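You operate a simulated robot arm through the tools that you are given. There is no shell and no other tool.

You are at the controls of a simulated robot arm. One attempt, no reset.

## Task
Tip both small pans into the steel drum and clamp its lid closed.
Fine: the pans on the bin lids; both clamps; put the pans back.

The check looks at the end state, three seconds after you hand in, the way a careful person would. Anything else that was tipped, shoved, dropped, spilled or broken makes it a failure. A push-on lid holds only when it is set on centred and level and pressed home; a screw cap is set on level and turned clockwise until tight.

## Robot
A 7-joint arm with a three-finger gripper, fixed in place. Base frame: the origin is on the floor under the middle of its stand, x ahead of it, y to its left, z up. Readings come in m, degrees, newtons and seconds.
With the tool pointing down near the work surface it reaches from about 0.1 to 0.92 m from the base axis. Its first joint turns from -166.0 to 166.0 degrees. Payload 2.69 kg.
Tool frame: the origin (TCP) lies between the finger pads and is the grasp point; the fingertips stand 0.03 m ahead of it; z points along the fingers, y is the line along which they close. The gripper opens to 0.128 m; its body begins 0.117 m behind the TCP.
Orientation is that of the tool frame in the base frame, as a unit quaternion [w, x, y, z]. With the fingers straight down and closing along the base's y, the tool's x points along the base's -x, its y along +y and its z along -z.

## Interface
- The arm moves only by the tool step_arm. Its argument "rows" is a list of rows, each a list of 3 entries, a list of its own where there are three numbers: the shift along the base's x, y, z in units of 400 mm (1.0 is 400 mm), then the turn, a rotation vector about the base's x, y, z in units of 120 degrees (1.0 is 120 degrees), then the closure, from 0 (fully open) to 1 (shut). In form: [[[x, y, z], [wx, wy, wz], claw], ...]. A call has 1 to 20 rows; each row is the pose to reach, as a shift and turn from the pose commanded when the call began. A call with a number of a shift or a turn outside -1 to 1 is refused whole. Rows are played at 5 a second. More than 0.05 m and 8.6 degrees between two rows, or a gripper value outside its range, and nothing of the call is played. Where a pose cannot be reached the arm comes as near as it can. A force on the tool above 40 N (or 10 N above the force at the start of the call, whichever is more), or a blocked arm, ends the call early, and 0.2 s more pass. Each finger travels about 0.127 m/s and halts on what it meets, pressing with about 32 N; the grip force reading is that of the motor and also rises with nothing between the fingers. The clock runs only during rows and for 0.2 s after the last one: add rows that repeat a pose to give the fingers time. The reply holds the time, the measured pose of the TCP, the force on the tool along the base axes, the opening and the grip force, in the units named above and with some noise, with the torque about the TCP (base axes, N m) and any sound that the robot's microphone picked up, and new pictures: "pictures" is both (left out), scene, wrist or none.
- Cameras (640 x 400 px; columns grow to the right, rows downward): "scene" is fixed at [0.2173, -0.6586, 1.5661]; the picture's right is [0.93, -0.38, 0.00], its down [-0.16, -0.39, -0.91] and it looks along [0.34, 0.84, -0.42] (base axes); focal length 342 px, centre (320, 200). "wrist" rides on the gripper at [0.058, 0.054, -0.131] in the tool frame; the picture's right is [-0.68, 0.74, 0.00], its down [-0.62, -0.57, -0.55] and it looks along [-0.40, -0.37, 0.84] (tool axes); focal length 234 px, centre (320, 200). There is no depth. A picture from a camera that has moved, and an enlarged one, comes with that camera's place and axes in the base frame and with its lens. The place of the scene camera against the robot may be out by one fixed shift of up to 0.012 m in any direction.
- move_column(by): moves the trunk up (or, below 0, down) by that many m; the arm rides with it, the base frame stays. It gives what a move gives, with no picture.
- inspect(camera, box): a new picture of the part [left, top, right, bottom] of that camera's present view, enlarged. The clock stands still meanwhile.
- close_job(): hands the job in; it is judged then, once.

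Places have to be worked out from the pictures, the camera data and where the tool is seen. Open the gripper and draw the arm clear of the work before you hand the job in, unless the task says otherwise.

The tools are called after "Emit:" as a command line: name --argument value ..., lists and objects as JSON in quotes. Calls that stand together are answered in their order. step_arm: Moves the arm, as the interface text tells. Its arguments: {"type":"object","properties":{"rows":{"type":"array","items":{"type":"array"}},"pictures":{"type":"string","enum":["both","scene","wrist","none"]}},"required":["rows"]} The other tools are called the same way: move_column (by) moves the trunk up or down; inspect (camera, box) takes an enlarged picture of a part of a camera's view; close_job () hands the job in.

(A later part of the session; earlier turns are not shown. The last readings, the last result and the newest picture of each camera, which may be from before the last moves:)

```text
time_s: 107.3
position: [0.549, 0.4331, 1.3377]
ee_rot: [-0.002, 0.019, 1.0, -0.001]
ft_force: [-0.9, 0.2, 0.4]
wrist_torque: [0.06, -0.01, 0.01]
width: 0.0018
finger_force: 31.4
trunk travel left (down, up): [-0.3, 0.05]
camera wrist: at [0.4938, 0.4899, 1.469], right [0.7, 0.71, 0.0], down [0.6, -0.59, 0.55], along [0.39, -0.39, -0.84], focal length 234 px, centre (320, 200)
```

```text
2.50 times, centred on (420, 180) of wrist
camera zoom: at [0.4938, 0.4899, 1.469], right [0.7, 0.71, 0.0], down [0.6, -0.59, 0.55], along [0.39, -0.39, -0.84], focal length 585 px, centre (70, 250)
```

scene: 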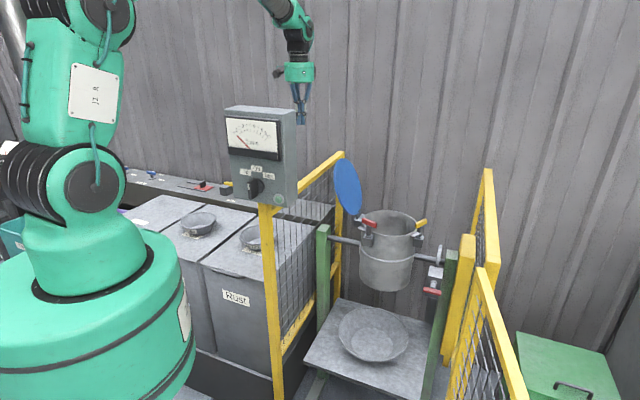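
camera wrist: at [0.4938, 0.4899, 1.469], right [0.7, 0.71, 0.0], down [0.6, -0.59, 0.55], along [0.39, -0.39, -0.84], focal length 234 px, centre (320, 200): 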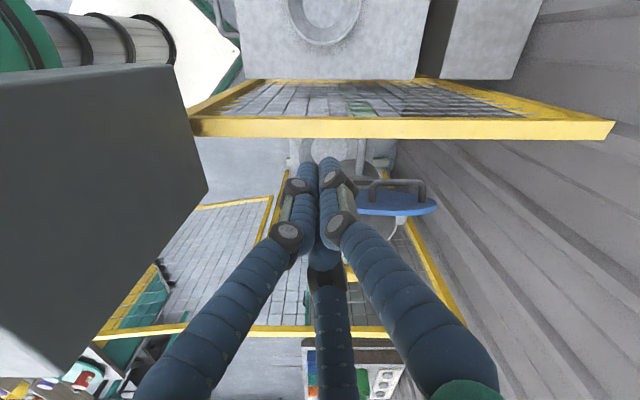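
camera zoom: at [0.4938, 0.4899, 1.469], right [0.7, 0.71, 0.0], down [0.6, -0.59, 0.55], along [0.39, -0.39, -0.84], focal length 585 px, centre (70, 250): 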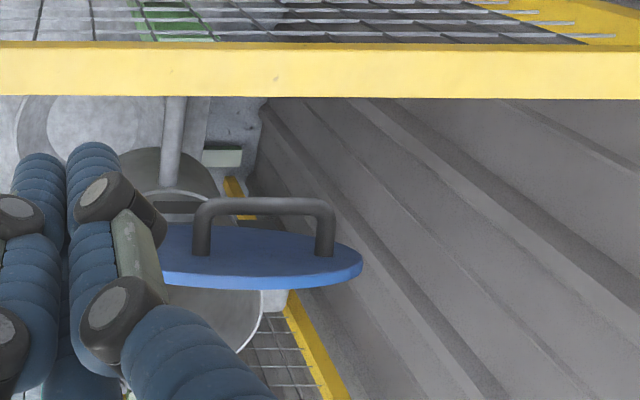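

The lid stands open leaning ~16° towards the fence (top near (0.741, 0.403, 1.17)), with its handle bar on the fence side at about z 1.10. I'll come down with closed fingers between fence and lid, tips above the handle bar, and push the lid's top over. First to the spot above.

Emit:
step_arm --rows '[[[0.09, 0.01, 0], [0, 0, 0], 1.0], [[0.18, 0.02, -0.02], [0, 0, 0], 1.0], [[0.27, 0.03, -0.05], [0, 0, 0], 1.0], [[0.34, 0.037, -0.1], [0, 0, 0], 1.0], [[0.3725, 0.037, -0.15], [0, 0, 0], 1.0], [[0.3725, 0.037, -0.2], [0, 0, 0], 1.0], [[0.3725, 0.037, -0.2], [0, 0, 0], 1.0]]'

Emit:
inspect --camera "scene" --box '[270, 80, 450, 260]'

Emit:
inspect --camera "wrist" --box '[220, 100, 460, 280]'

```text
time_s: 108.9
position: [0.6973, 0.4488, 1.2566]
ee_rot: [-0.002, 0.018, 1.0, -0.002]
ft_force: [0.3, 0.1, -0.5]
wrist_torque: [0.02, -0.01, 0.0]
width: 0.0022
finger_force: 31.5
trunk travel left (down, up): [-0.3, 0.05]
camera wrist: at [0.6432, 0.5059, 1.3889], right [0.7, 0.71, 0.0], down [0.6, -0.59, 0.55], along [0.39, -0.39, -0.84], focal length 234 px, centre (320, 200)
```

scene: 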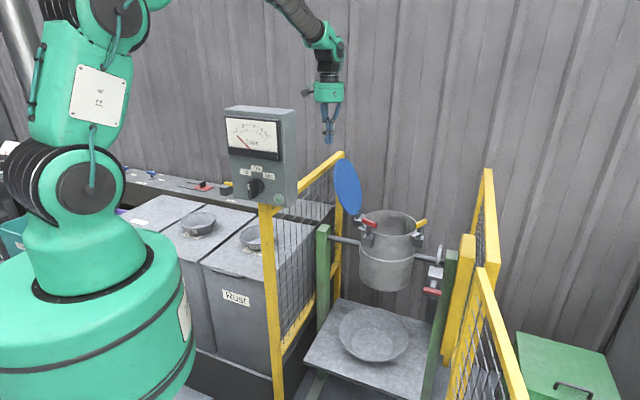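
wrist: 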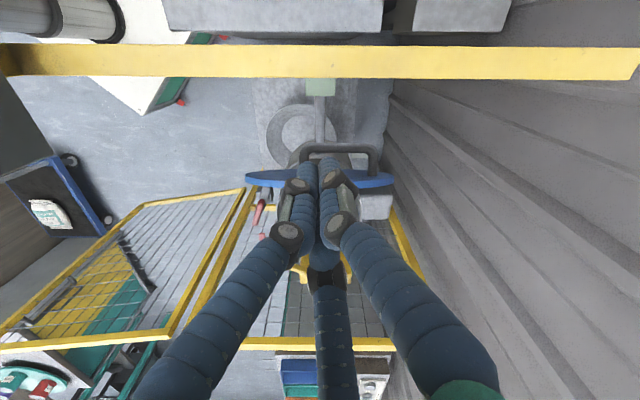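

```text
2.22 times, centred on (360, 170) of scene
camera zoom: at [0.2173, -0.6586, 1.5661], right [0.93, -0.38, 0.0], down [-0.16, -0.39, -0.91], along [0.34, 0.84, -0.42], focal length 760 px, centre (231, 267)
```

zoom: 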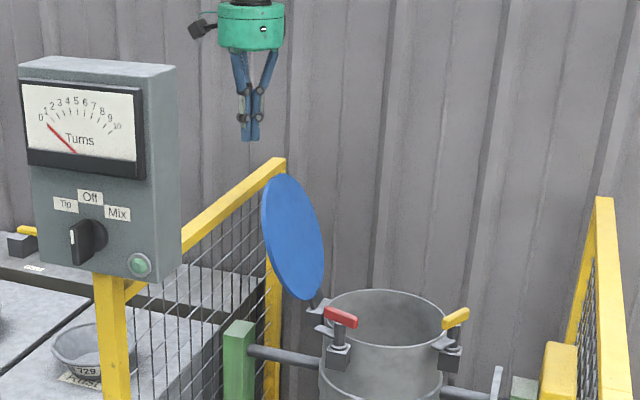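

```text
2.22 times, centred on (340, 190) of wrist
camera zoom: at [0.6432, 0.5059, 1.3889], right [0.7, 0.71, 0.0], down [0.6, -0.59, 0.55], along [0.39, -0.39, -0.84], focal length 520 px, centre (276, 222)
```

zoom: 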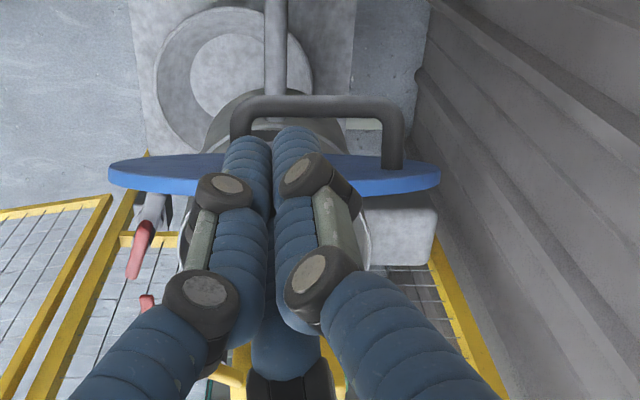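

Clear view: the tips are centred on the lid between fence and lid, and the handle bar is at z≈1.10. I lower the tips to z≈1.135 and begin pushing towards the drum.

Emit:
step_arm --rows '[[[0, 0, -0.08], [0, 0, 0], 1.0], [[0, 0, -0.16], [0, 0, 0], 1.0], [[0, 0, -0.229], [0, 0, 0], 1.0], [[0.03, -0.03, -0.229], [0, 0, 0], 1.0], [[0.06, -0.06, -0.229], [0, 0, 0], 1.0], [[0.085, -0.085, -0.229], [0, 0, 0], 1.0], [[0.11, -0.11, -0.229], [0, 0, 0], 1.0]]'

Emit:
inspect --camera "scene" --box '[270, 80, 450, 260]'

```text
time_s: 110.5
position: [0.7417, 0.4059, 1.1667]
ee_rot: [-0.002, 0.017, 1.0, -0.002]
ft_force: [0.4, 0.3, -0.2]
wrist_torque: [0.02, 0.0, 0.0]
width: 0.0021
finger_force: 31.2
trunk travel left (down, up): [-0.3, 0.05]
camera wrist: at [0.6867, 0.4618, 1.2982], right [0.7, 0.71, 0.0], down [0.6, -0.59, 0.55], along [0.39, -0.39, -0.84], focal length 234 px, centre (320, 200)
```

scene: 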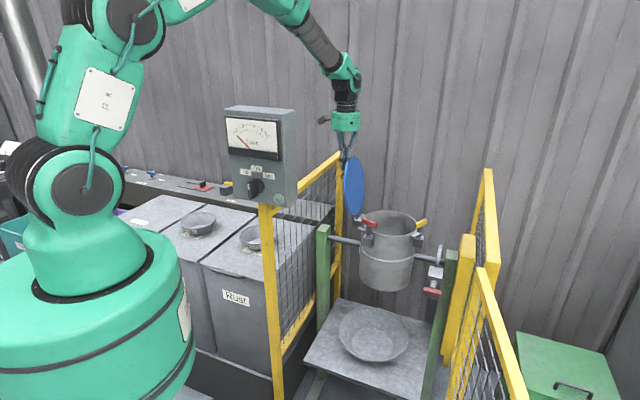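
wrist: 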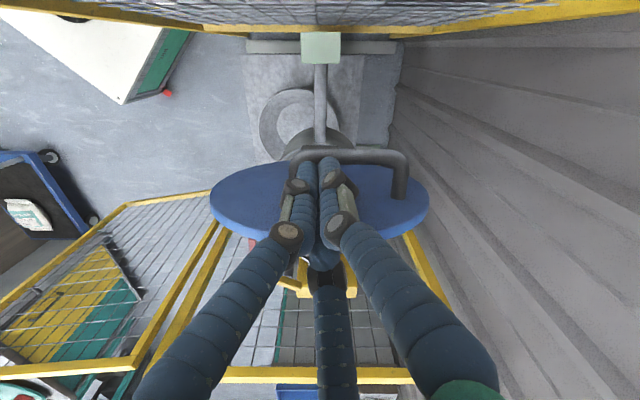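

```text
2.22 times, centred on (360, 170) of scene
camera zoom: at [0.2173, -0.6586, 1.5661], right [0.93, -0.38, 0.0], down [-0.16, -0.39, -0.91], along [0.34, 0.84, -0.42], focal length 760 px, centre (231, 267)
```

zoom: 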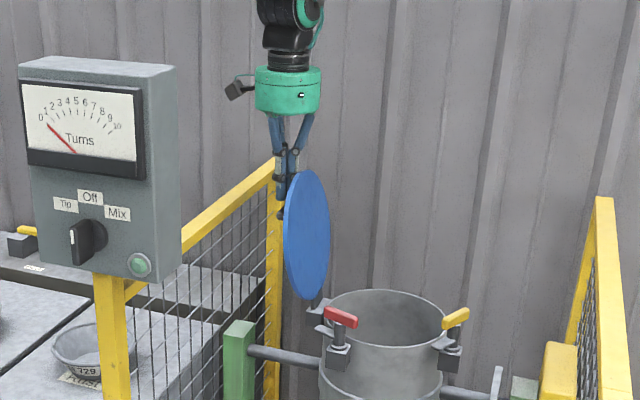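

The lid is swinging with hardly any force. I keep pushing towards the drum.

Emit:
step_arm --rows '[[[0.025, -0.025, 0], [0, 0, 0], 1.0], [[0.05, -0.05, 0], [0, 0, 0], 1.0], [[0.075, -0.075, 0], [0, 0, 0], 1.0], [[0.1, -0.1, 0], [0, 0, 0], 1.0], [[0.12, -0.12, 0], [0, 0, 0], 1.0]]'

Emit:
inspect --camera "scene" --box '[270, 80, 450, 260]'

```text
time_s: 111.7
position: [0.7889, 0.3559, 1.1666]
ee_rot: [-0.002, 0.018, 1.0, 0.0]
ft_force: [0.1, -0.1, -0.3]
wrist_torque: [0.01, 0.03, 0.04]
width: 0.0021
finger_force: 31.0
trunk travel left (down, up): [-0.3, 0.05]
camera wrist: at [0.7355, 0.413, 1.298], right [0.7, 0.71, 0.0], down [0.6, -0.59, 0.55], along [0.39, -0.39, -0.84], focal length 234 px, centre (320, 200)
```

scene: 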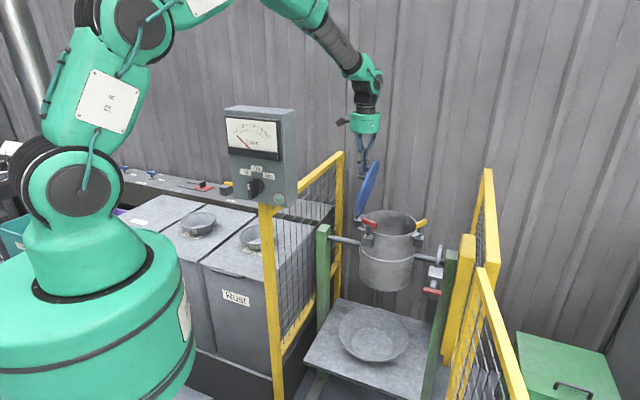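
wrist: 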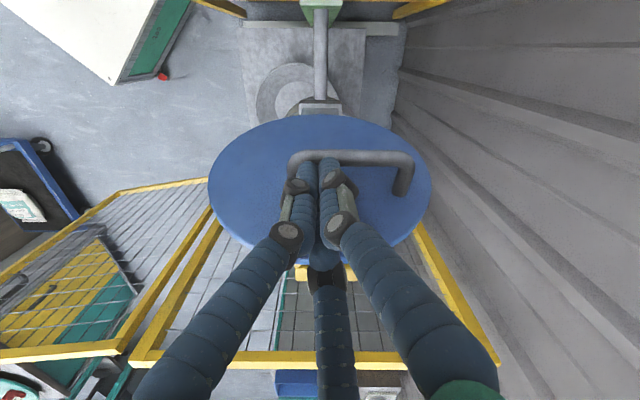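

```text
2.22 times, centred on (360, 170) of scene
camera zoom: at [0.2173, -0.6586, 1.5661], right [0.93, -0.38, 0.0], down [-0.16, -0.39, -0.91], along [0.34, 0.84, -0.42], focal length 760 px, centre (231, 267)
```

zoom: 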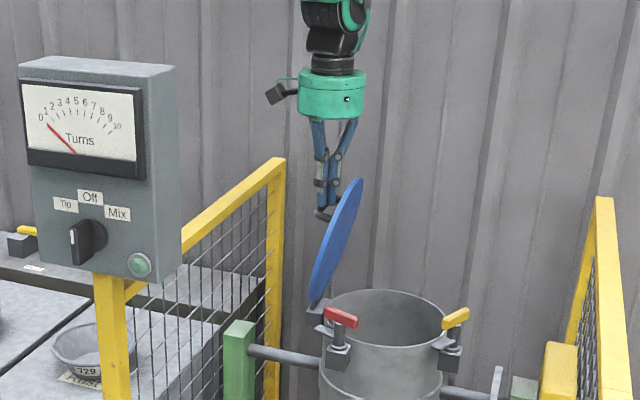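

The hinge has friction: the lid stays where I leave it, now ~25° past vertical, so I can close it in a controlled way. I lower the tips alongside the handle bar and push it along its arc.

Emit:
step_arm --rows '[[[-0.0106, 0.0106, 0], [0, 0, 0], 1.0], [[-0.0106, 0.0106, -0.035], [0, 0, 0], 1.0], [[-0.0106, 0.0106, -0.07], [0, 0, 0], 1.0], [[0.0177, -0.0177, -0.07], [0, 0, 0], 1.0], [[0.044, -0.044, -0.07], [0, 0, 0], 1.0], [[0.0707, -0.0707, -0.078], [0, 0, 0], 1.0], [[0.097, -0.097, -0.095], [0, 0, 0], 1.0], [[0.124, -0.124, -0.115], [0, 0, 0], 1.0]]'

Emit:
inspect --camera "scene" --box '[270, 80, 450, 260]'

```text
time_s: 113.5
position: [0.8391, 0.3087, 1.1193]
ee_rot: [-0.001, 0.017, 1.0, -0.001]
ft_force: [0.5, -0.6, -0.5]
wrist_torque: [0.02, 0.0, 0.03]
width: 0.002
finger_force: 31.4
trunk travel left (down, up): [-0.3, 0.05]
camera wrist: at [0.7848, 0.3647, 1.2514], right [0.7, 0.71, 0.0], down [0.6, -0.59, 0.55], along [0.39, -0.39, -0.84], focal length 234 px, centre (320, 200)
```

scene: 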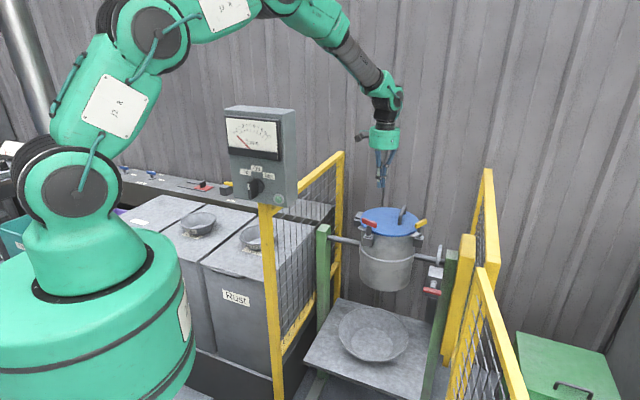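
wrist: 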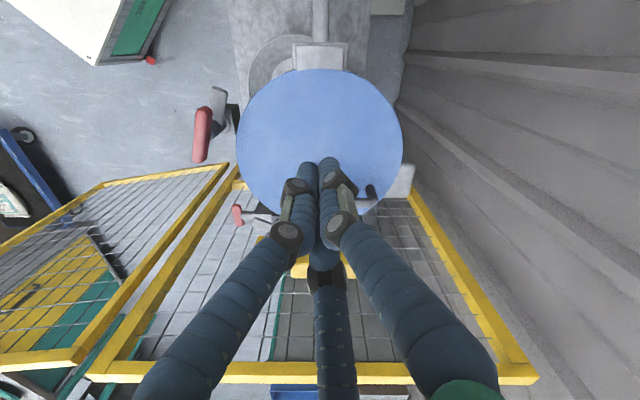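

```text
2.22 times, centred on (360, 170) of scene
camera zoom: at [0.2173, -0.6586, 1.5661], right [0.93, -0.38, 0.0], down [-0.16, -0.39, -0.91], along [0.34, 0.84, -0.42], focal length 760 px, centre (231, 267)
```

zoom: 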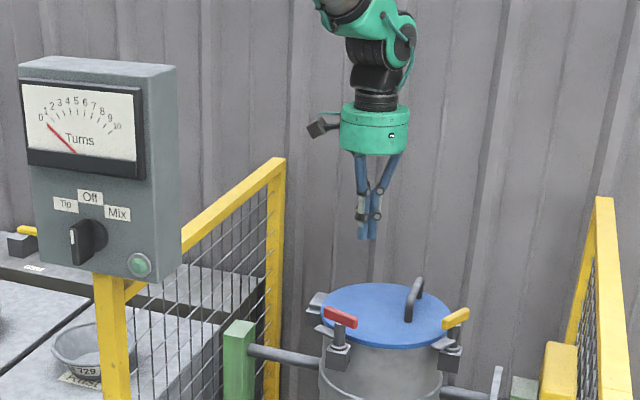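

The lid has swung shut on its own. I raise the tool and look closely at the lid and the two clamps.

Emit:
step_arm --rows '[[[-0.02, 0.02, 0.1], [0, 0, 0], 1.0], [[-0.07, 0.07, 0.2], [0, 0, 0], 1.0], [[-0.14, 0.14, 0.28], [0, 0, 0], 1.0], [[-0.2, 0.2, 0.3], [0, 0, 0], 1.0]]' --pictures "wrist"

Emit:
inspect --camera "wrist" --box '[220, 100, 460, 280]'

Emit:
inspect --camera "scene" --box '[345, 195, 445, 265]'

```text
refused: row 3 steps farther than a row can; nothing moved
```

```text
2.22 times, centred on (340, 190) of wrist
camera zoom: at [0.7848, 0.3647, 1.2514], right [0.7, 0.71, 0.0], down [0.6, -0.59, 0.55], along [0.39, -0.39, -0.84], focal length 520 px, centre (276, 222)
```

zoom: 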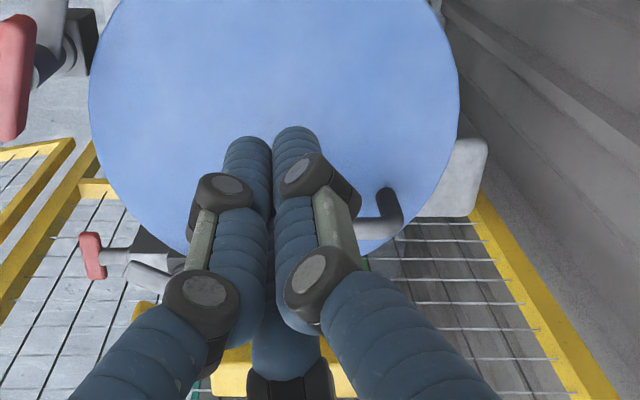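

```text
5.71 times, centred on (395, 230) of scene
camera zoom: at [0.2173, -0.6586, 1.5661], right [0.93, -0.38, 0.0], down [-0.16, -0.39, -0.91], along [0.34, 0.84, -0.42], focal length 1954 px, centre (-109, 29)
```

zoom: 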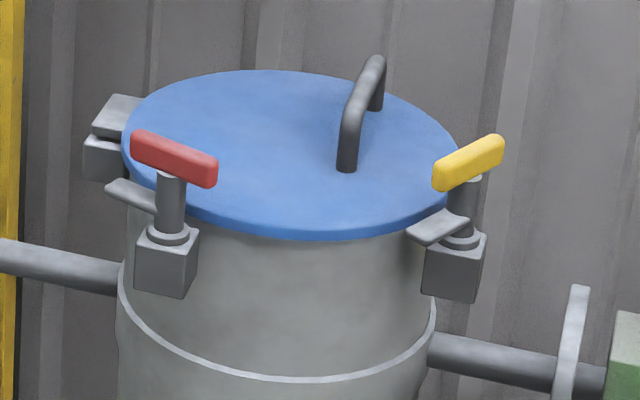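

Now I can see the clamps well: each has a spindle with a T-handle and a dog that now points tangentially; turning the handle ~90° clockwise (from above) swings the dog over the lid. I raise the tool and yaw it so the three fingers can straddle the red handle with room to turn clockwise.

Emit:
step_arm --rows '[[[-0.01, 0.0, 0.08], [0, 0, 0], 0.8], [[-0.03, 0.0, 0.16], [0, 0, 0], 0.6], [[-0.06, -0.02, 0.24], [0, 0, 0.06], 0.5], [[-0.1, -0.05, 0.3], [0, 0, 0.12], 0.5], [[-0.14, -0.08, 0.3], [0, 0, 0.19], 0.5], [[-0.18, -0.12, 0.3], [0, 0, 0.26], 0.5], [[-0.2, -0.16, 0.3], [0, 0, 0.33], 0.5], [[-0.214, -0.2, 0.3], [0, 0, 0.4], 0.5], [[-0.214, -0.217, 0.3], [0, 0, 0.47], 0.5], [[-0.214, -0.217, 0.3], [0, 0, 0.54], 0.5], [[-0.214, -0.217, 0.3], [0, 0, 0.61], 0.5], [[-0.214, -0.217, 0.3], [0, 0, 0.68], 0.5], [[-0.214, -0.217, 0.3], [0, 0, 0.75], 0.5], [[-0.214, -0.217, 0.3], [0, 0, 0.82], 0.5], [[-0.214, -0.217, 0.3], [0, 0, 0.89], 0.5], [[-0.214, -0.217, 0.3], [0, 0, 0.933], 0.5]]'

Emit:
inspect --camera "wrist" --box '[220, 60, 460, 260]'

```text
time_s: 116.9
position: [0.7527, 0.2196, 1.2414]
ee_rot: [0.0, 0.819, -0.574, 0.002]
ft_force: [0.1, -0.4, 0.5]
wrist_torque: [0.01, 0.0, -0.02]
width: 0.0642
finger_force: 0.0
trunk travel left (down, up): [-0.3, 0.05]
camera wrist: at [0.7245, 0.1481, 1.3717], right [-0.92, 0.38, 0.0], down [0.32, 0.77, 0.55], along [0.21, 0.5, -0.84], focal length 234 px, centre (320, 200)
```

scene: 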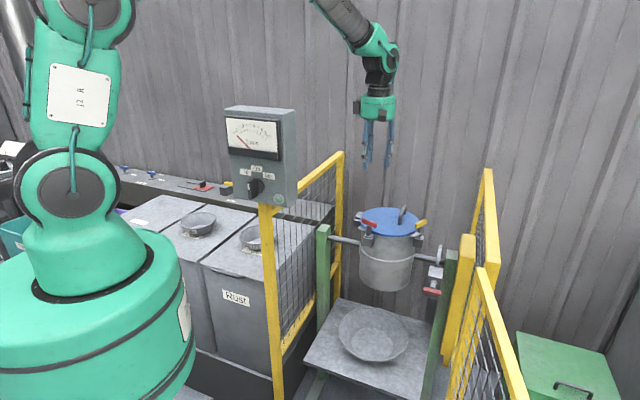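
wrist: 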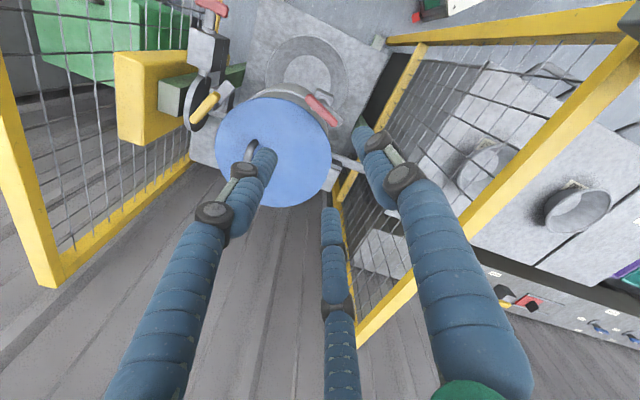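

```text
2.00 times, centred on (340, 160) of wrist
camera zoom: at [0.7245, 0.1481, 1.3717], right [-0.92, 0.38, 0.0], down [0.32, 0.77, 0.55], along [0.21, 0.5, -0.84], focal length 468 px, centre (280, 280)
```

zoom: 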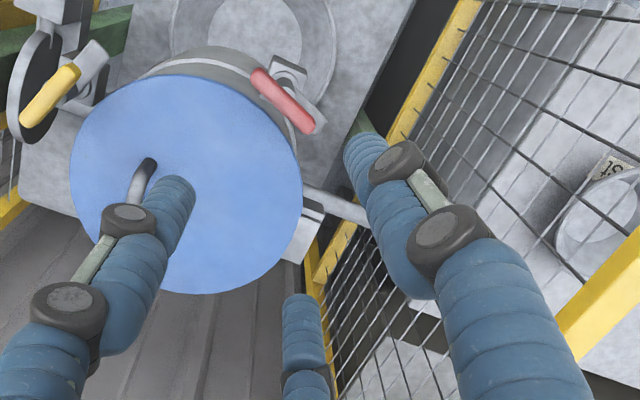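

The red handle lies right below at about (0.754, 0.2215, 1.01), axis at azimuth ~117°. I align the yaw (+7°) and descend with open fingers straddling it, stopping a little above first.

Emit:
step_arm --rows '[[[0.003, 0.005, -0.1], [0, 0, 0.03], 0.5], [[0.003, 0.005, -0.2], [0, 0, 0.058], 0.5], [[0.003, 0.005, -0.3], [0, 0, 0.058], 0.5], [[0.003, 0.005, -0.4], [0, 0, 0.058], 0.5], [[0.003, 0.005, -0.45], [0, 0, 0.058], 0.5], [[0.003, 0.005, -0.45], [0, 0, 0.058], 0.5]]'

Emit:
inspect --camera "wrist" --box '[240, 80, 420, 230]'

Emit:
inspect --camera "scene" --box '[330, 140, 450, 260]'

```text
time_s: 118.3
position: [0.7548, 0.2235, 1.0616]
ee_rot: [0.001, 0.852, -0.524, 0.003]
ft_force: [-0.3, -0.2, -0.7]
wrist_torque: [0.0, -0.03, 0.03]
width: 0.0639
finger_force: 0.1
trunk travel left (down, up): [-0.3, 0.05]
camera wrist: at [0.7346, 0.1473, 1.1924], right [-0.96, 0.27, 0.0], down [0.22, 0.81, 0.55], along [0.15, 0.53, -0.84], focal length 234 px, centre (320, 200)
```

scene: 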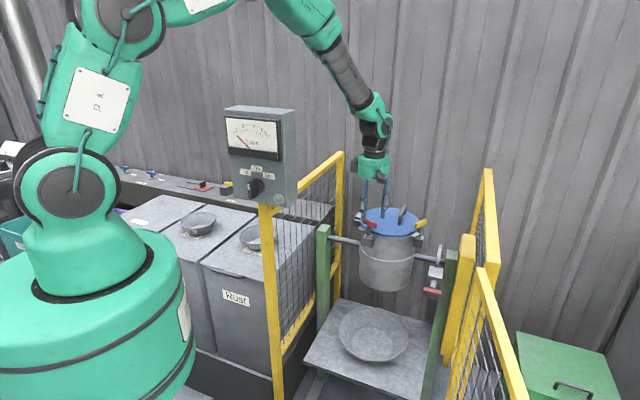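
wrist: 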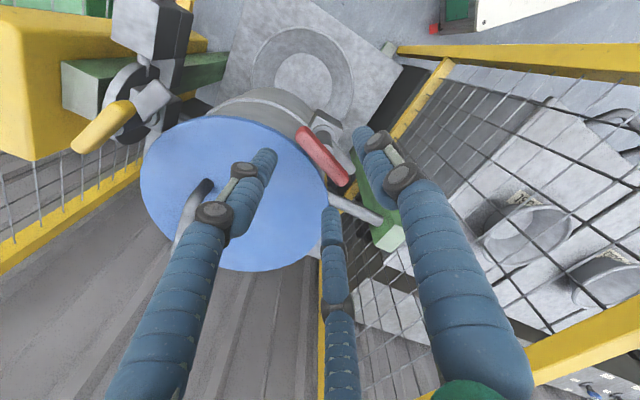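

```text
2.67 times, centred on (330, 155) of wrist
camera zoom: at [0.7346, 0.1473, 1.1924], right [-0.96, 0.27, 0.0], down [0.22, 0.81, 0.55], along [0.15, 0.53, -0.84], focal length 624 px, centre (293, 320)
```

zoom: 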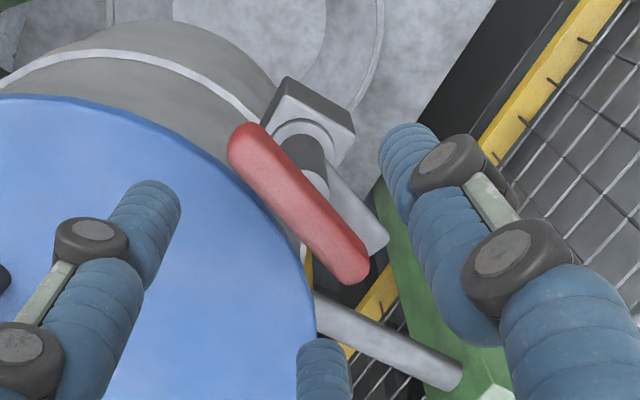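

```text
3.33 times, centred on (390, 200) of scene
camera zoom: at [0.2173, -0.6586, 1.5661], right [0.93, -0.38, 0.0], down [-0.16, -0.39, -0.91], along [0.34, 0.84, -0.42], focal length 1140 px, centre (87, 200)
```

zoom: 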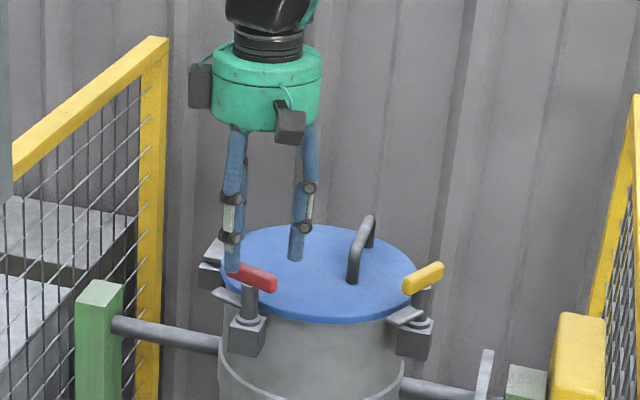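

The handle is centred between the single finger and the pair. I lower the last 4 cm and close on it gently.

Emit:
step_arm --rows '[[[0, -0.005, -0.035], [0, 0, 0], 0.5], [[0, -0.005, -0.07], [0, 0, 0], 0.5], [[0, -0.005, -0.104], [0, 0, 0], 0.5], [[0, -0.005, -0.104], [0, 0, 0], 0.65], [[0, -0.005, -0.104], [0, 0, 0], 0.8], [[0, -0.005, -0.104], [0, 0, 0], 0.95], [[0, -0.005, -0.104], [0, 0, 0], 1.0], [[0, -0.005, -0.104], [0, 0, 0], 1.0]]'

Emit:
inspect --camera "wrist" --box '[240, 80, 420, 230]'

Emit:
inspect --camera "scene" --box '[345, 180, 445, 265]'

```text
time_s: 120.1
position: [0.7539, 0.2217, 1.019]
ee_rot: [-0.001, 0.851, -0.525, 0.001]
ft_force: [3.6, 18.6, -2.5]
wrist_torque: [1.46, 0.97, -1.81]
width: 0.0257
finger_force: 44.8
trunk travel left (down, up): [-0.3, 0.05]
camera wrist: at [0.7345, 0.1466, 1.1502], right [-0.96, 0.27, 0.0], down [0.23, 0.81, 0.55], along [0.15, 0.53, -0.84], focal length 234 px, centre (320, 200)
```

scene: 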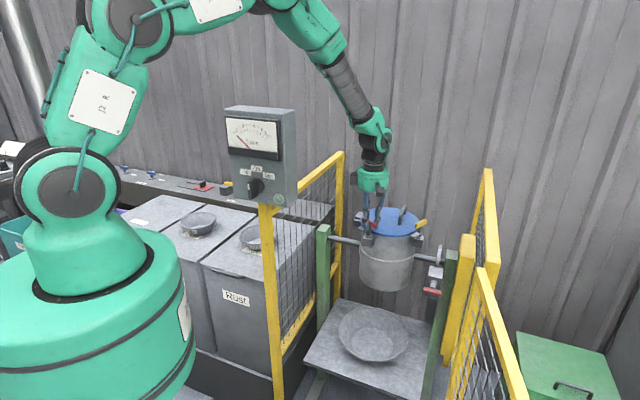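
wrist: 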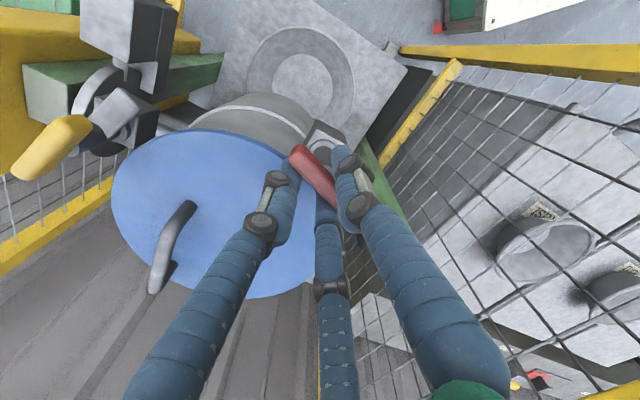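

```text
2.67 times, centred on (330, 155) of wrist
camera zoom: at [0.7345, 0.1466, 1.1502], right [-0.96, 0.27, 0.0], down [0.23, 0.81, 0.55], along [0.15, 0.53, -0.84], focal length 624 px, centre (293, 320)
```

zoom: 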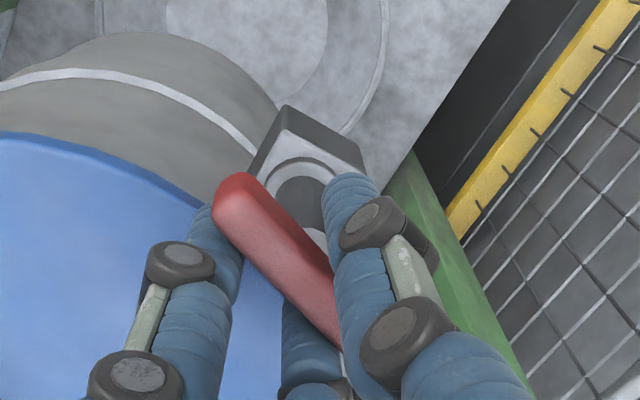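

```text
4.71 times, centred on (395, 222) of scene
camera zoom: at [0.2173, -0.6586, 1.5661], right [0.93, -0.38, 0.0], down [-0.16, -0.39, -0.91], along [0.34, 0.84, -0.42], focal length 1609 px, centre (-33, 94)
```

zoom: 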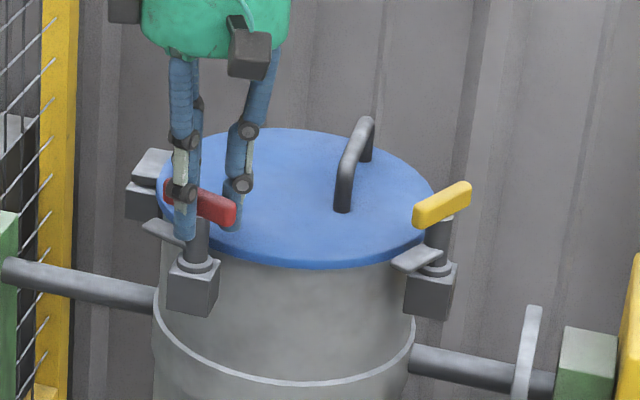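

The handle is gripped; the torque (−1.8 N·m about z) shows it sits against its counter-clockwise stop, so clockwise is the right way. I turn a first 10° clockwise and check the forces.

Emit:
step_arm --rows '[[[0, 0, 0], [0, 0, -0.03], 1.0], [[0, 0.002, 0], [0, 0, -0.06], 1.0], [[0, 0.004, 0], [0, 0, -0.09], 1.0], [[0, 0.004, 0], [0, 0, -0.09], 1.0]]' --pictures "none"

```text
time_s: 121.1
position: [0.7538, 0.2214, 1.0178]
ee_rot: [0.0, 0.798, -0.602, 0.002]
ft_force: [2.7, -0.5, 3.3]
wrist_torque: [-0.66, 0.57, 0.01]
width: 0.0252
finger_force: 45.4
trunk travel left (down, up): [-0.3, 0.05]
```

Forces relaxed. I continue turning clockwise about 45° more and look.

Emit:
step_arm --rows '[[[0, 0, 0], [0, 0, -0.06], 1.0], [[0, 0, 0], [0, 0, -0.12], 1.0], [[0, 0, 0], [0, 0, -0.18], 1.0], [[0, 0, 0], [0, 0, -0.24], 1.0], [[0, 0, 0], [0, 0, -0.3], 1.0], [[0, 0, 0], [0, 0, -0.36], 1.0], [[0, 0, 0], [0, 0, -0.36], 1.0]]'

Emit:
inspect --camera "scene" --box '[345, 180, 445, 265]'

Emit:
inspect --camera "wrist" --box '[240, 80, 420, 230]'

```text
time_s: 122.7
position: [0.755, 0.2192, 1.0193]
ee_rot: [-0.001, -0.521, 0.854, 0.0]
ft_force: [7.2, -37.5, 7.7]
wrist_torque: [-1.05, 1.16, 0.04]
width: 0.0254
finger_force: 45.0
trunk travel left (down, up): [-0.3, 0.05]
camera wrist: at [0.6818, 0.1933, 1.1503], right [-0.35, 0.94, 0.0], down [0.78, 0.29, 0.55], along [0.51, 0.19, -0.84], focal length 234 px, centre (320, 200)
```

scene: 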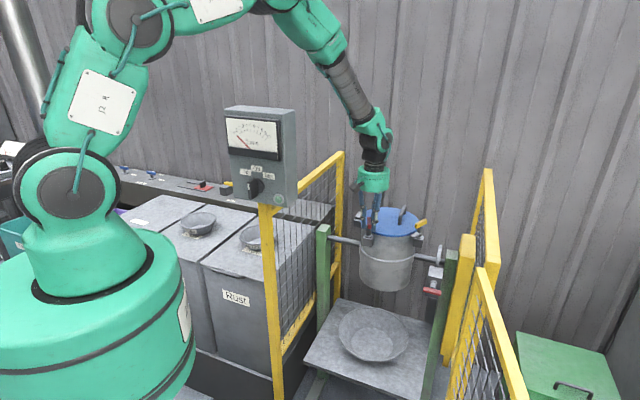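
wrist: 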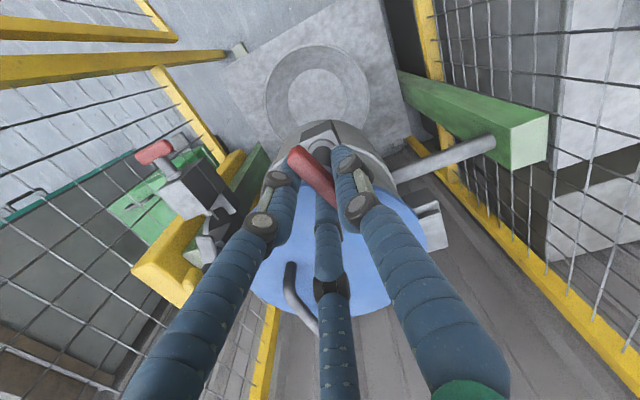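

```text
4.71 times, centred on (395, 222) of scene
camera zoom: at [0.2173, -0.6586, 1.5661], right [0.93, -0.38, 0.0], down [-0.16, -0.39, -0.91], along [0.34, 0.84, -0.42], focal length 1609 px, centre (-33, 94)
```

zoom: 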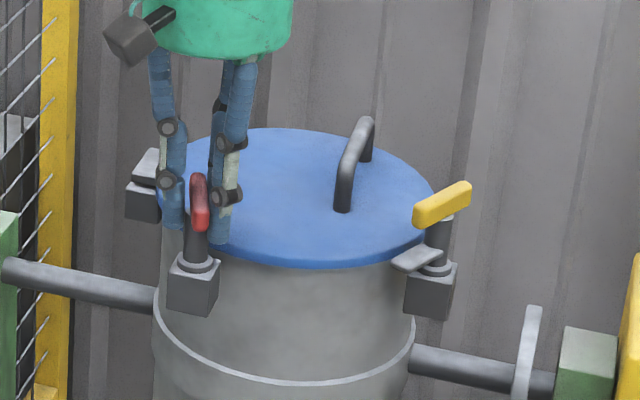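

```text
2.67 times, centred on (330, 155) of wrist
camera zoom: at [0.6818, 0.1933, 1.1503], right [-0.35, 0.94, 0.0], down [0.78, 0.29, 0.55], along [0.51, 0.19, -0.84], focal length 624 px, centre (293, 320)
```

zoom: 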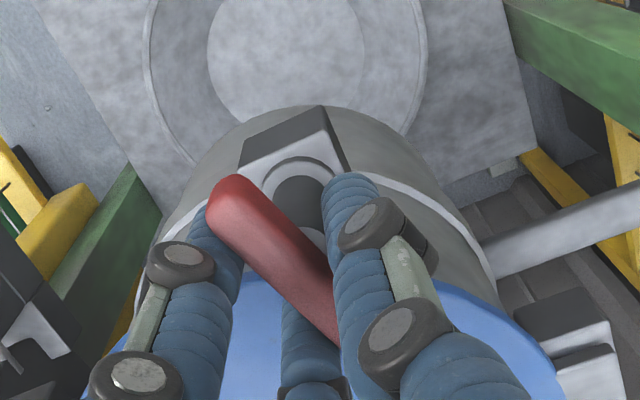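

The red handle turns with the tool, but a −37 N side force shows my TCP is ~4 mm off the turning centre. I relieve that first, then turn 20° more following the computed arc.

Emit:
step_arm --rows '[[[0, -0.005, 0], [0, 0, 0], 1.0], [[0, -0.01, 0], [0, 0, 0], 1.0], [[0, -0.0115, 0], [0, 0, -0.04], 1.0], [[-0.001, -0.013, 0], [0, 0, -0.08], 1.0], [[-0.001, -0.0145, 0], [0, 0, -0.12], 1.0], [[-0.002, -0.0155, 0], [0, 0, -0.16], 1.0], [[-0.002, -0.0155, 0], [0, 0, -0.16], 1.0]]' --pictures "scene"

Emit:
inspect --camera "scene" --box '[345, 180, 445, 265]'

```text
time_s: 124.3
position: [0.7532, 0.2178, 1.0186]
ee_rot: [0.0, -0.372, 0.928, -0.003]
ft_force: [-2.5, 35.8, 2.0]
wrist_torque: [2.12, -0.8, -0.13]
width: 0.0254
finger_force: 45.2
trunk travel left (down, up): [-0.3, 0.05]
```

scene: 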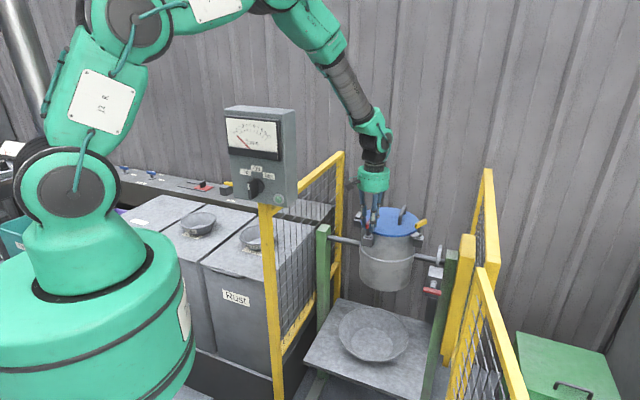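

```text
4.71 times, centred on (395, 222) of scene
camera zoom: at [0.2173, -0.6586, 1.5661], right [0.93, -0.38, 0.0], down [-0.16, -0.39, -0.91], along [0.34, 0.84, -0.42], focal length 1609 px, centre (-33, 94)
```

zoom: 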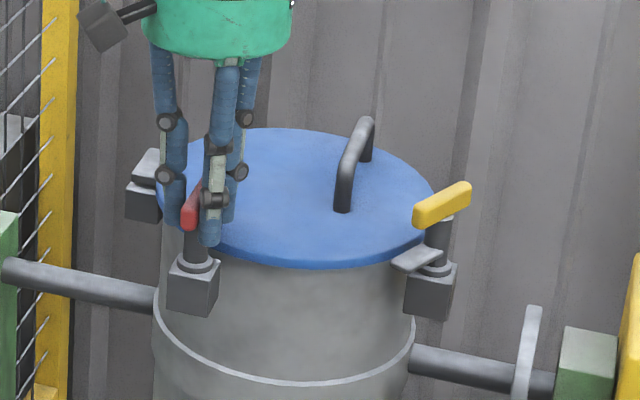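

Slightly over-corrected (+36 N). I move back 3 mm and turn the remaining ~17° in small steps.

Emit:
step_arm --rows '[[[0, 0.004, 0], [0, 0, 0], 1.0], [[0, 0.0075, 0], [0, 0, 0], 1.0], [[0, 0.0075, 0], [0, 0, -0.03], 1.0], [[0, 0.007, 0], [0, 0, -0.06], 1.0], [[0, 0.006, 0], [0, 0, -0.09], 1.0], [[0, 0.006, 0], [0, 0, -0.09], 1.0]]' --pictures "none"

```text
time_s: 125.7
position: [0.7527, 0.2183, 1.0181]
ee_rot: [-0.002, -0.282, 0.959, -0.001]
ft_force: [0.8, 5.9, 8.1]
wrist_torque: [0.66, 0.84, -0.03]
width: 0.0256
finger_force: 45.0
trunk travel left (down, up): [-0.3, 0.05]
```

Balanced now at ~84° of turn. I continue in small steps to feel for the end stop.

Emit:
step_arm --rows '[[[0, 0, 0], [0, 0, -0.025], 1.0], [[0, 0, 0], [0, 0, -0.05], 1.0], [[0, 0, 0], [0, 0, -0.05], 1.0]]' --pictures "wrist"

Emit:
inspect --camera "scene" --box '[345, 180, 445, 265]'

Emit:
inspect --camera "wrist" --box '[240, 80, 420, 230]'

```text
time_s: 126.5
position: [0.7533, 0.2184, 1.0185]
ee_rot: [-0.001, -0.232, 0.973, -0.001]
ft_force: [-4.1, 1.1, 7.7]
wrist_torque: [0.89, 0.16, -0.11]
width: 0.0253
finger_force: 44.8
trunk travel left (down, up): [-0.3, 0.05]
camera wrist: at [0.6789, 0.2407, 1.1501], right [0.27, 0.96, 0.0], down [0.81, -0.23, 0.55], along [0.53, -0.15, -0.84], focal length 234 px, centre (320, 200)
```

wrist: 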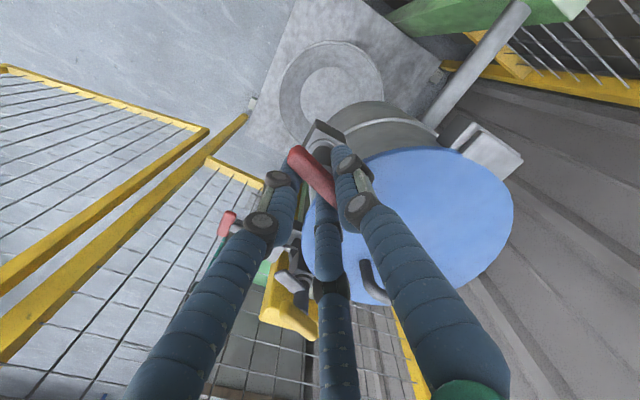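

```text
4.71 times, centred on (395, 222) of scene
camera zoom: at [0.2173, -0.6586, 1.5661], right [0.93, -0.38, 0.0], down [-0.16, -0.39, -0.91], along [0.34, 0.84, -0.42], focal length 1609 px, centre (-33, 94)
```

zoom: 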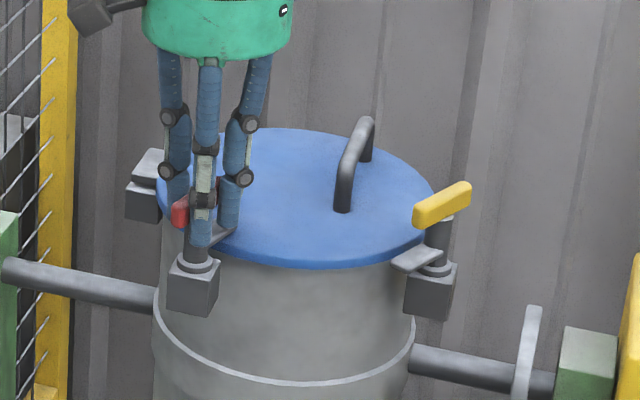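

```text
2.67 times, centred on (330, 155) of wrist
camera zoom: at [0.6789, 0.2407, 1.1501], right [0.27, 0.96, 0.0], down [0.81, -0.23, 0.55], along [0.53, -0.15, -0.84], focal length 624 px, centre (293, 320)
```

zoom: 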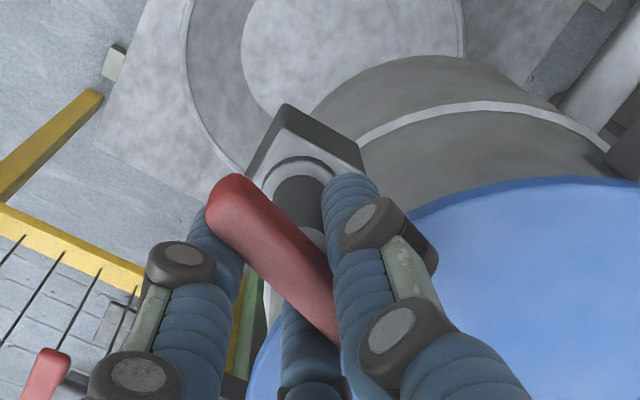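

The dog now points in over the lid edge after ~90° of turn. I go a few degrees further to see whether there is an end stop.

Emit:
step_arm --rows '[[[0, 0, 0], [0, 0, -0.02], 1.0], [[0, 0, 0], [0, 0, -0.04], 1.0], [[0, 0, 0], [0, 0, -0.06], 1.0], [[0, 0, 0], [0, 0, -0.06], 1.0]]' --pictures "none"

```text
time_s: 127.5
position: [0.7545, 0.2173, 1.0194]
ee_rot: [-0.001, -0.17, 0.985, -0.001]
ft_force: [2.8, -13.7, 6.4]
wrist_torque: [0.52, 0.36, 1.08]
width: 0.0269
finger_force: 44.9
trunk travel left (down, up): [-0.3, 0.05]
```

Torque rose to +1.1 N·m: the clamp is at its closed stop. I ease off a couple of degrees, open, and lift away to look.

Emit:
step_arm --rows '[[[0, 0, 0], [0, 0, 0.02], 1.0], [[0, 0, 0], [0, 0, 0.02], 0.8], [[0, 0, 0], [0, 0, 0.02], 0.65], [[0, 0, 0], [0, 0, 0.02], 0.5], [[0, 0, 0], [0, 0, 0.02], 0.5], [[0, 0, 0.06], [0, 0, 0.02], 0.5], [[0, 0, 0.15], [0, 0, 0.02], 0.5], [[0, 0, 0.25], [0, 0, 0.02], 0.5]]'

Emit:
inspect --camera "scene" --box '[345, 180, 445, 265]'

Emit:
inspect --camera "wrist" --box '[240, 80, 480, 260]'

```text
time_s: 129.3
position: [0.7526, 0.2183, 1.117]
ee_rot: [-0.002, -0.191, 0.982, -0.002]
ft_force: [-0.2, 0.0, -0.3]
wrist_torque: [0.0, -0.03, -0.01]
width: 0.064
finger_force: 0.1
trunk travel left (down, up): [-0.3, 0.05]
camera wrist: at [0.6804, 0.2473, 1.2493], right [0.35, 0.94, 0.0], down [0.78, -0.29, 0.55], along [0.51, -0.2, -0.84], focal length 234 px, centre (320, 200)
```

scene: 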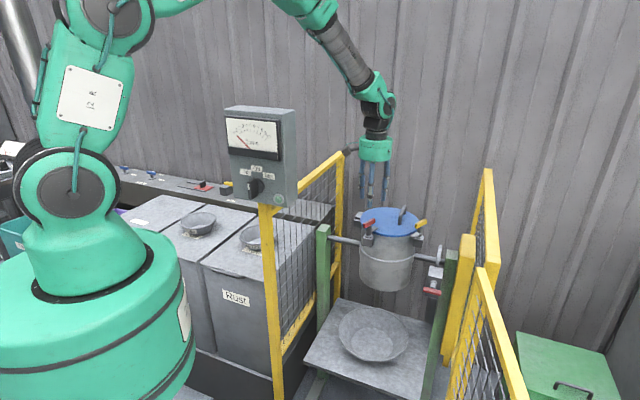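
wrist: 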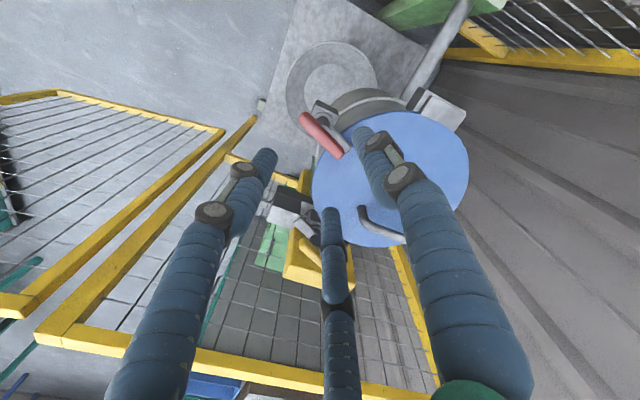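

```text
4.71 times, centred on (395, 222) of scene
camera zoom: at [0.2173, -0.6586, 1.5661], right [0.93, -0.38, 0.0], down [-0.16, -0.39, -0.91], along [0.34, 0.84, -0.42], focal length 1609 px, centre (-33, 94)
```

zoom: 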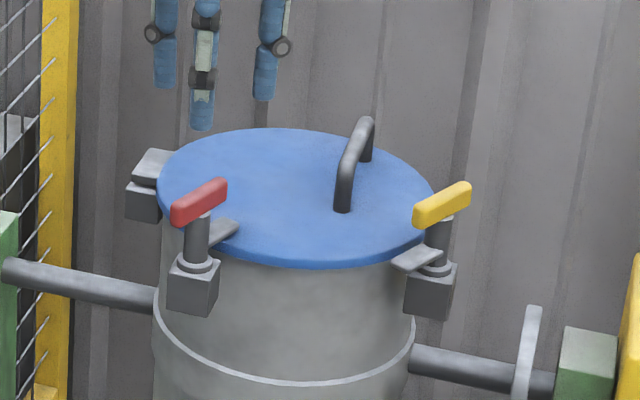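

```text
2.22 times, centred on (360, 170) of wrist
camera zoom: at [0.6804, 0.2473, 1.2493], right [0.35, 0.94, 0.0], down [0.78, -0.29, 0.55], along [0.51, -0.2, -0.84], focal length 520 px, centre (231, 267)
```

zoom: 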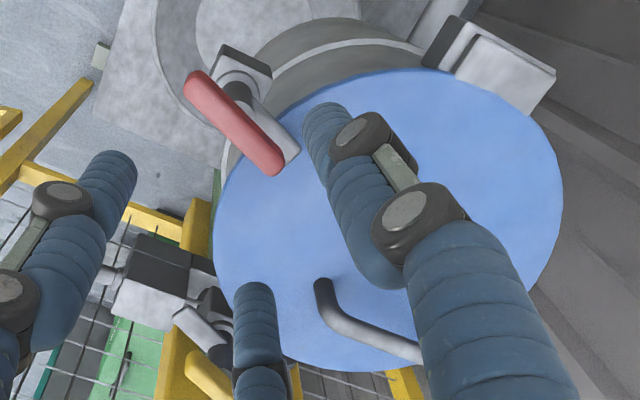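

The red clamp's dog is over the lid. Now the yellow clamp at about (0.911, 0.149): I move above it with the yaw aligned to its handle.

Emit:
step_arm --rows '[[[0.08, -0.035, 0.02], [0, 0, -0.015], 0.5], [[0.16, -0.07, 0.02], [0, 0, -0.03], 0.5], [[0.24, -0.105, 0.02], [0, 0, -0.045], 0.5], [[0.32, -0.14, 0.02], [0, 0, -0.058], 0.5], [[0.396, -0.173, 0.0], [0, 0, -0.058], 0.5], [[0.396, -0.173, -0.06], [0, 0, -0.058], 0.5], [[0.396, -0.173, -0.12], [0, 0, -0.058], 0.5], [[0.396, -0.173, -0.12], [0, 0, -0.058], 0.5]]'

Emit:
inspect --camera "wrist" --box '[240, 80, 420, 230]'

Emit:
inspect --camera "scene" --box '[345, 160, 465, 265]'

```text
time_s: 131.1
position: [0.9129, 0.1501, 1.0704]
ee_rot: [-0.002, -0.132, 0.991, -0.001]
ft_force: [0.3, 0.4, -0.1]
wrist_torque: [-0.01, 0.02, 0.05]
width: 0.0638
finger_force: 0.1
trunk travel left (down, up): [-0.3, 0.05]
camera wrist: at [0.8445, 0.1879, 1.2023], right [0.46, 0.89, 0.0], down [0.74, -0.38, 0.55], along [0.48, -0.26, -0.84], focal length 234 px, centre (320, 200)
```

scene: 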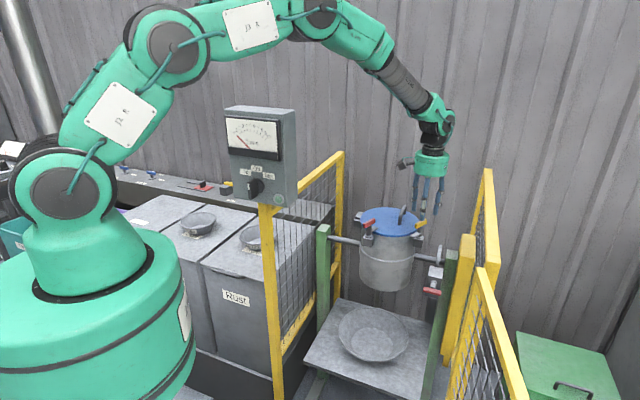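
wrist: 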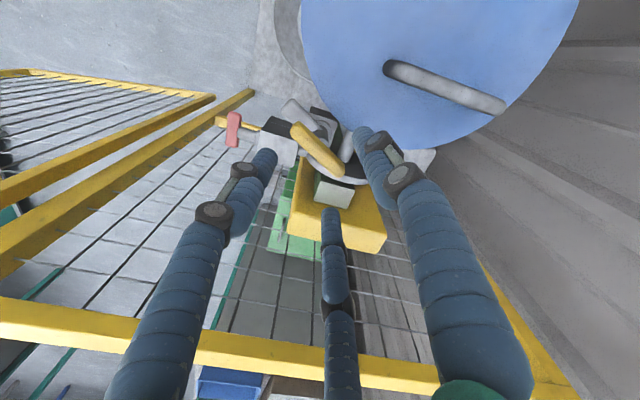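

```text
2.67 times, centred on (330, 155) of wrist
camera zoom: at [0.8445, 0.1879, 1.2023], right [0.46, 0.89, 0.0], down [0.74, -0.38, 0.55], along [0.48, -0.26, -0.84], focal length 624 px, centre (293, 320)
```

zoom: 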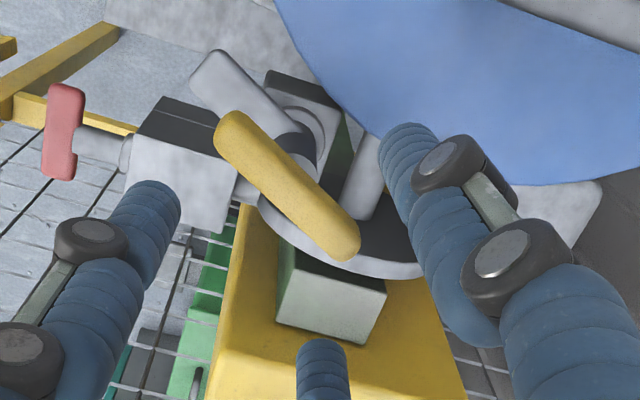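

```text
3.81 times, centred on (405, 212) of scene
camera zoom: at [0.2173, -0.6586, 1.5661], right [0.93, -0.38, 0.0], down [-0.16, -0.39, -0.91], along [0.34, 0.84, -0.42], focal length 1303 px, centre (-4, 152)
```

zoom: 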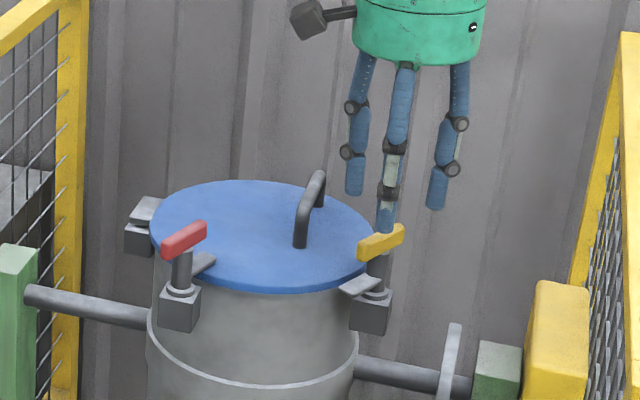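

Reach is fine and the yellow handle is centred between the fingers. I shift 3 mm, lower, and close on it.

Emit:
step_arm --rows '[[[-0.007, 0.0025, -0.03], [0, 0, 0], 0.5], [[-0.007, 0.0025, -0.065], [0, 0, 0], 0.5], [[-0.007, 0.0025, -0.1], [0, 0, 0], 0.5], [[-0.007, 0.0025, -0.1285], [0, 0, 0], 0.5], [[-0.007, 0.0025, -0.1285], [0, 0, 0], 0.65], [[-0.007, 0.0025, -0.1285], [0, 0, 0], 0.75], [[-0.007, 0.0025, -0.1285], [0, 0, -0.01], 0.85], [[-0.007, 0.0025, -0.1285], [0, 0, -0.02], 1.0], [[-0.007, 0.0025, -0.1285], [0, 0, -0.03], 1.0]]' --pictures "wrist"

Emit:
inspect --camera "scene" --box '[345, 180, 445, 265]'

```text
time_s: 133.1
position: [0.9092, 0.1493, 1.0182]
ee_rot: [-0.001, -0.099, 0.995, -0.001]
ft_force: [-1.6, -22.2, -2.8]
wrist_torque: [0.17, 0.55, 0.14]
width: 0.0257
finger_force: 45.4
trunk travel left (down, up): [-0.3, 0.05]
camera wrist: at [0.8436, 0.1905, 1.1504], right [0.52, 0.86, 0.0], down [0.72, -0.43, 0.55], along [0.47, -0.29, -0.84], focal length 234 px, centre (320, 200)
```

wrist: 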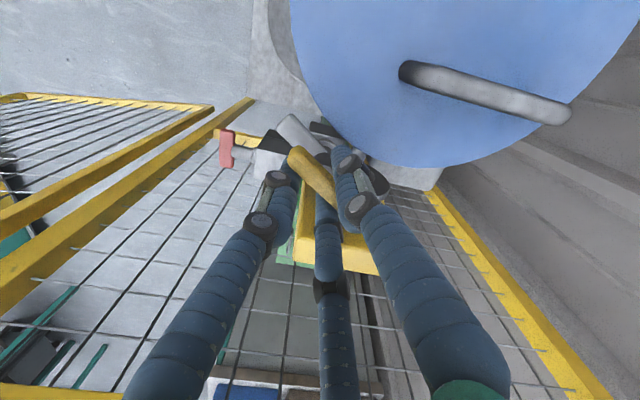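

```text
4.71 times, centred on (395, 222) of scene
camera zoom: at [0.2173, -0.6586, 1.5661], right [0.93, -0.38, 0.0], down [-0.16, -0.39, -0.91], along [0.34, 0.84, -0.42], focal length 1609 px, centre (-33, 94)
```

zoom: 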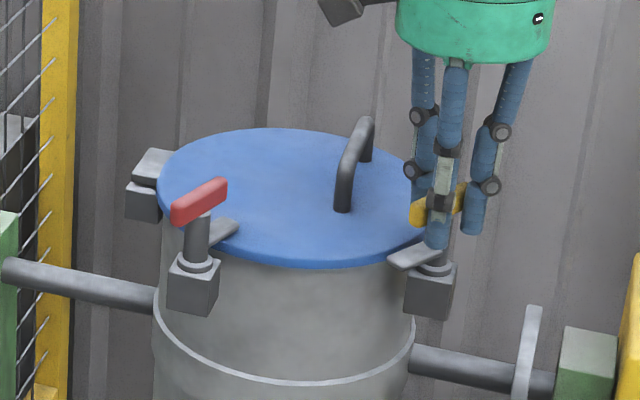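

Gripped; −22 N in y means I should shift ~2 mm in −y. I relieve and turn the first ~24° clockwise.

Emit:
step_arm --rows '[[[0, -0.005, 0], [0, 0, 0], 1.0], [[0, -0.005, 0], [0, 0, -0.04], 1.0], [[0, -0.005, 0], [0, 0, -0.08], 1.0], [[0, -0.005, 0], [0, 0, -0.12], 1.0], [[0, -0.005, 0], [0, 0, -0.16], 1.0], [[0, -0.005, 0], [0, 0, -0.2], 1.0], [[0, -0.005, 0], [0, 0, -0.2], 1.0]]' --pictures "none"

```text
time_s: 134.7
position: [0.9083, 0.149, 1.0184]
ee_rot: [-0.002, 0.11, 0.994, -0.001]
ft_force: [-14.8, 2.6, -3.5]
wrist_torque: [0.92, 0.75, 0.05]
width: 0.0256
finger_force: 45.1
trunk travel left (down, up): [-0.3, 0.05]
```

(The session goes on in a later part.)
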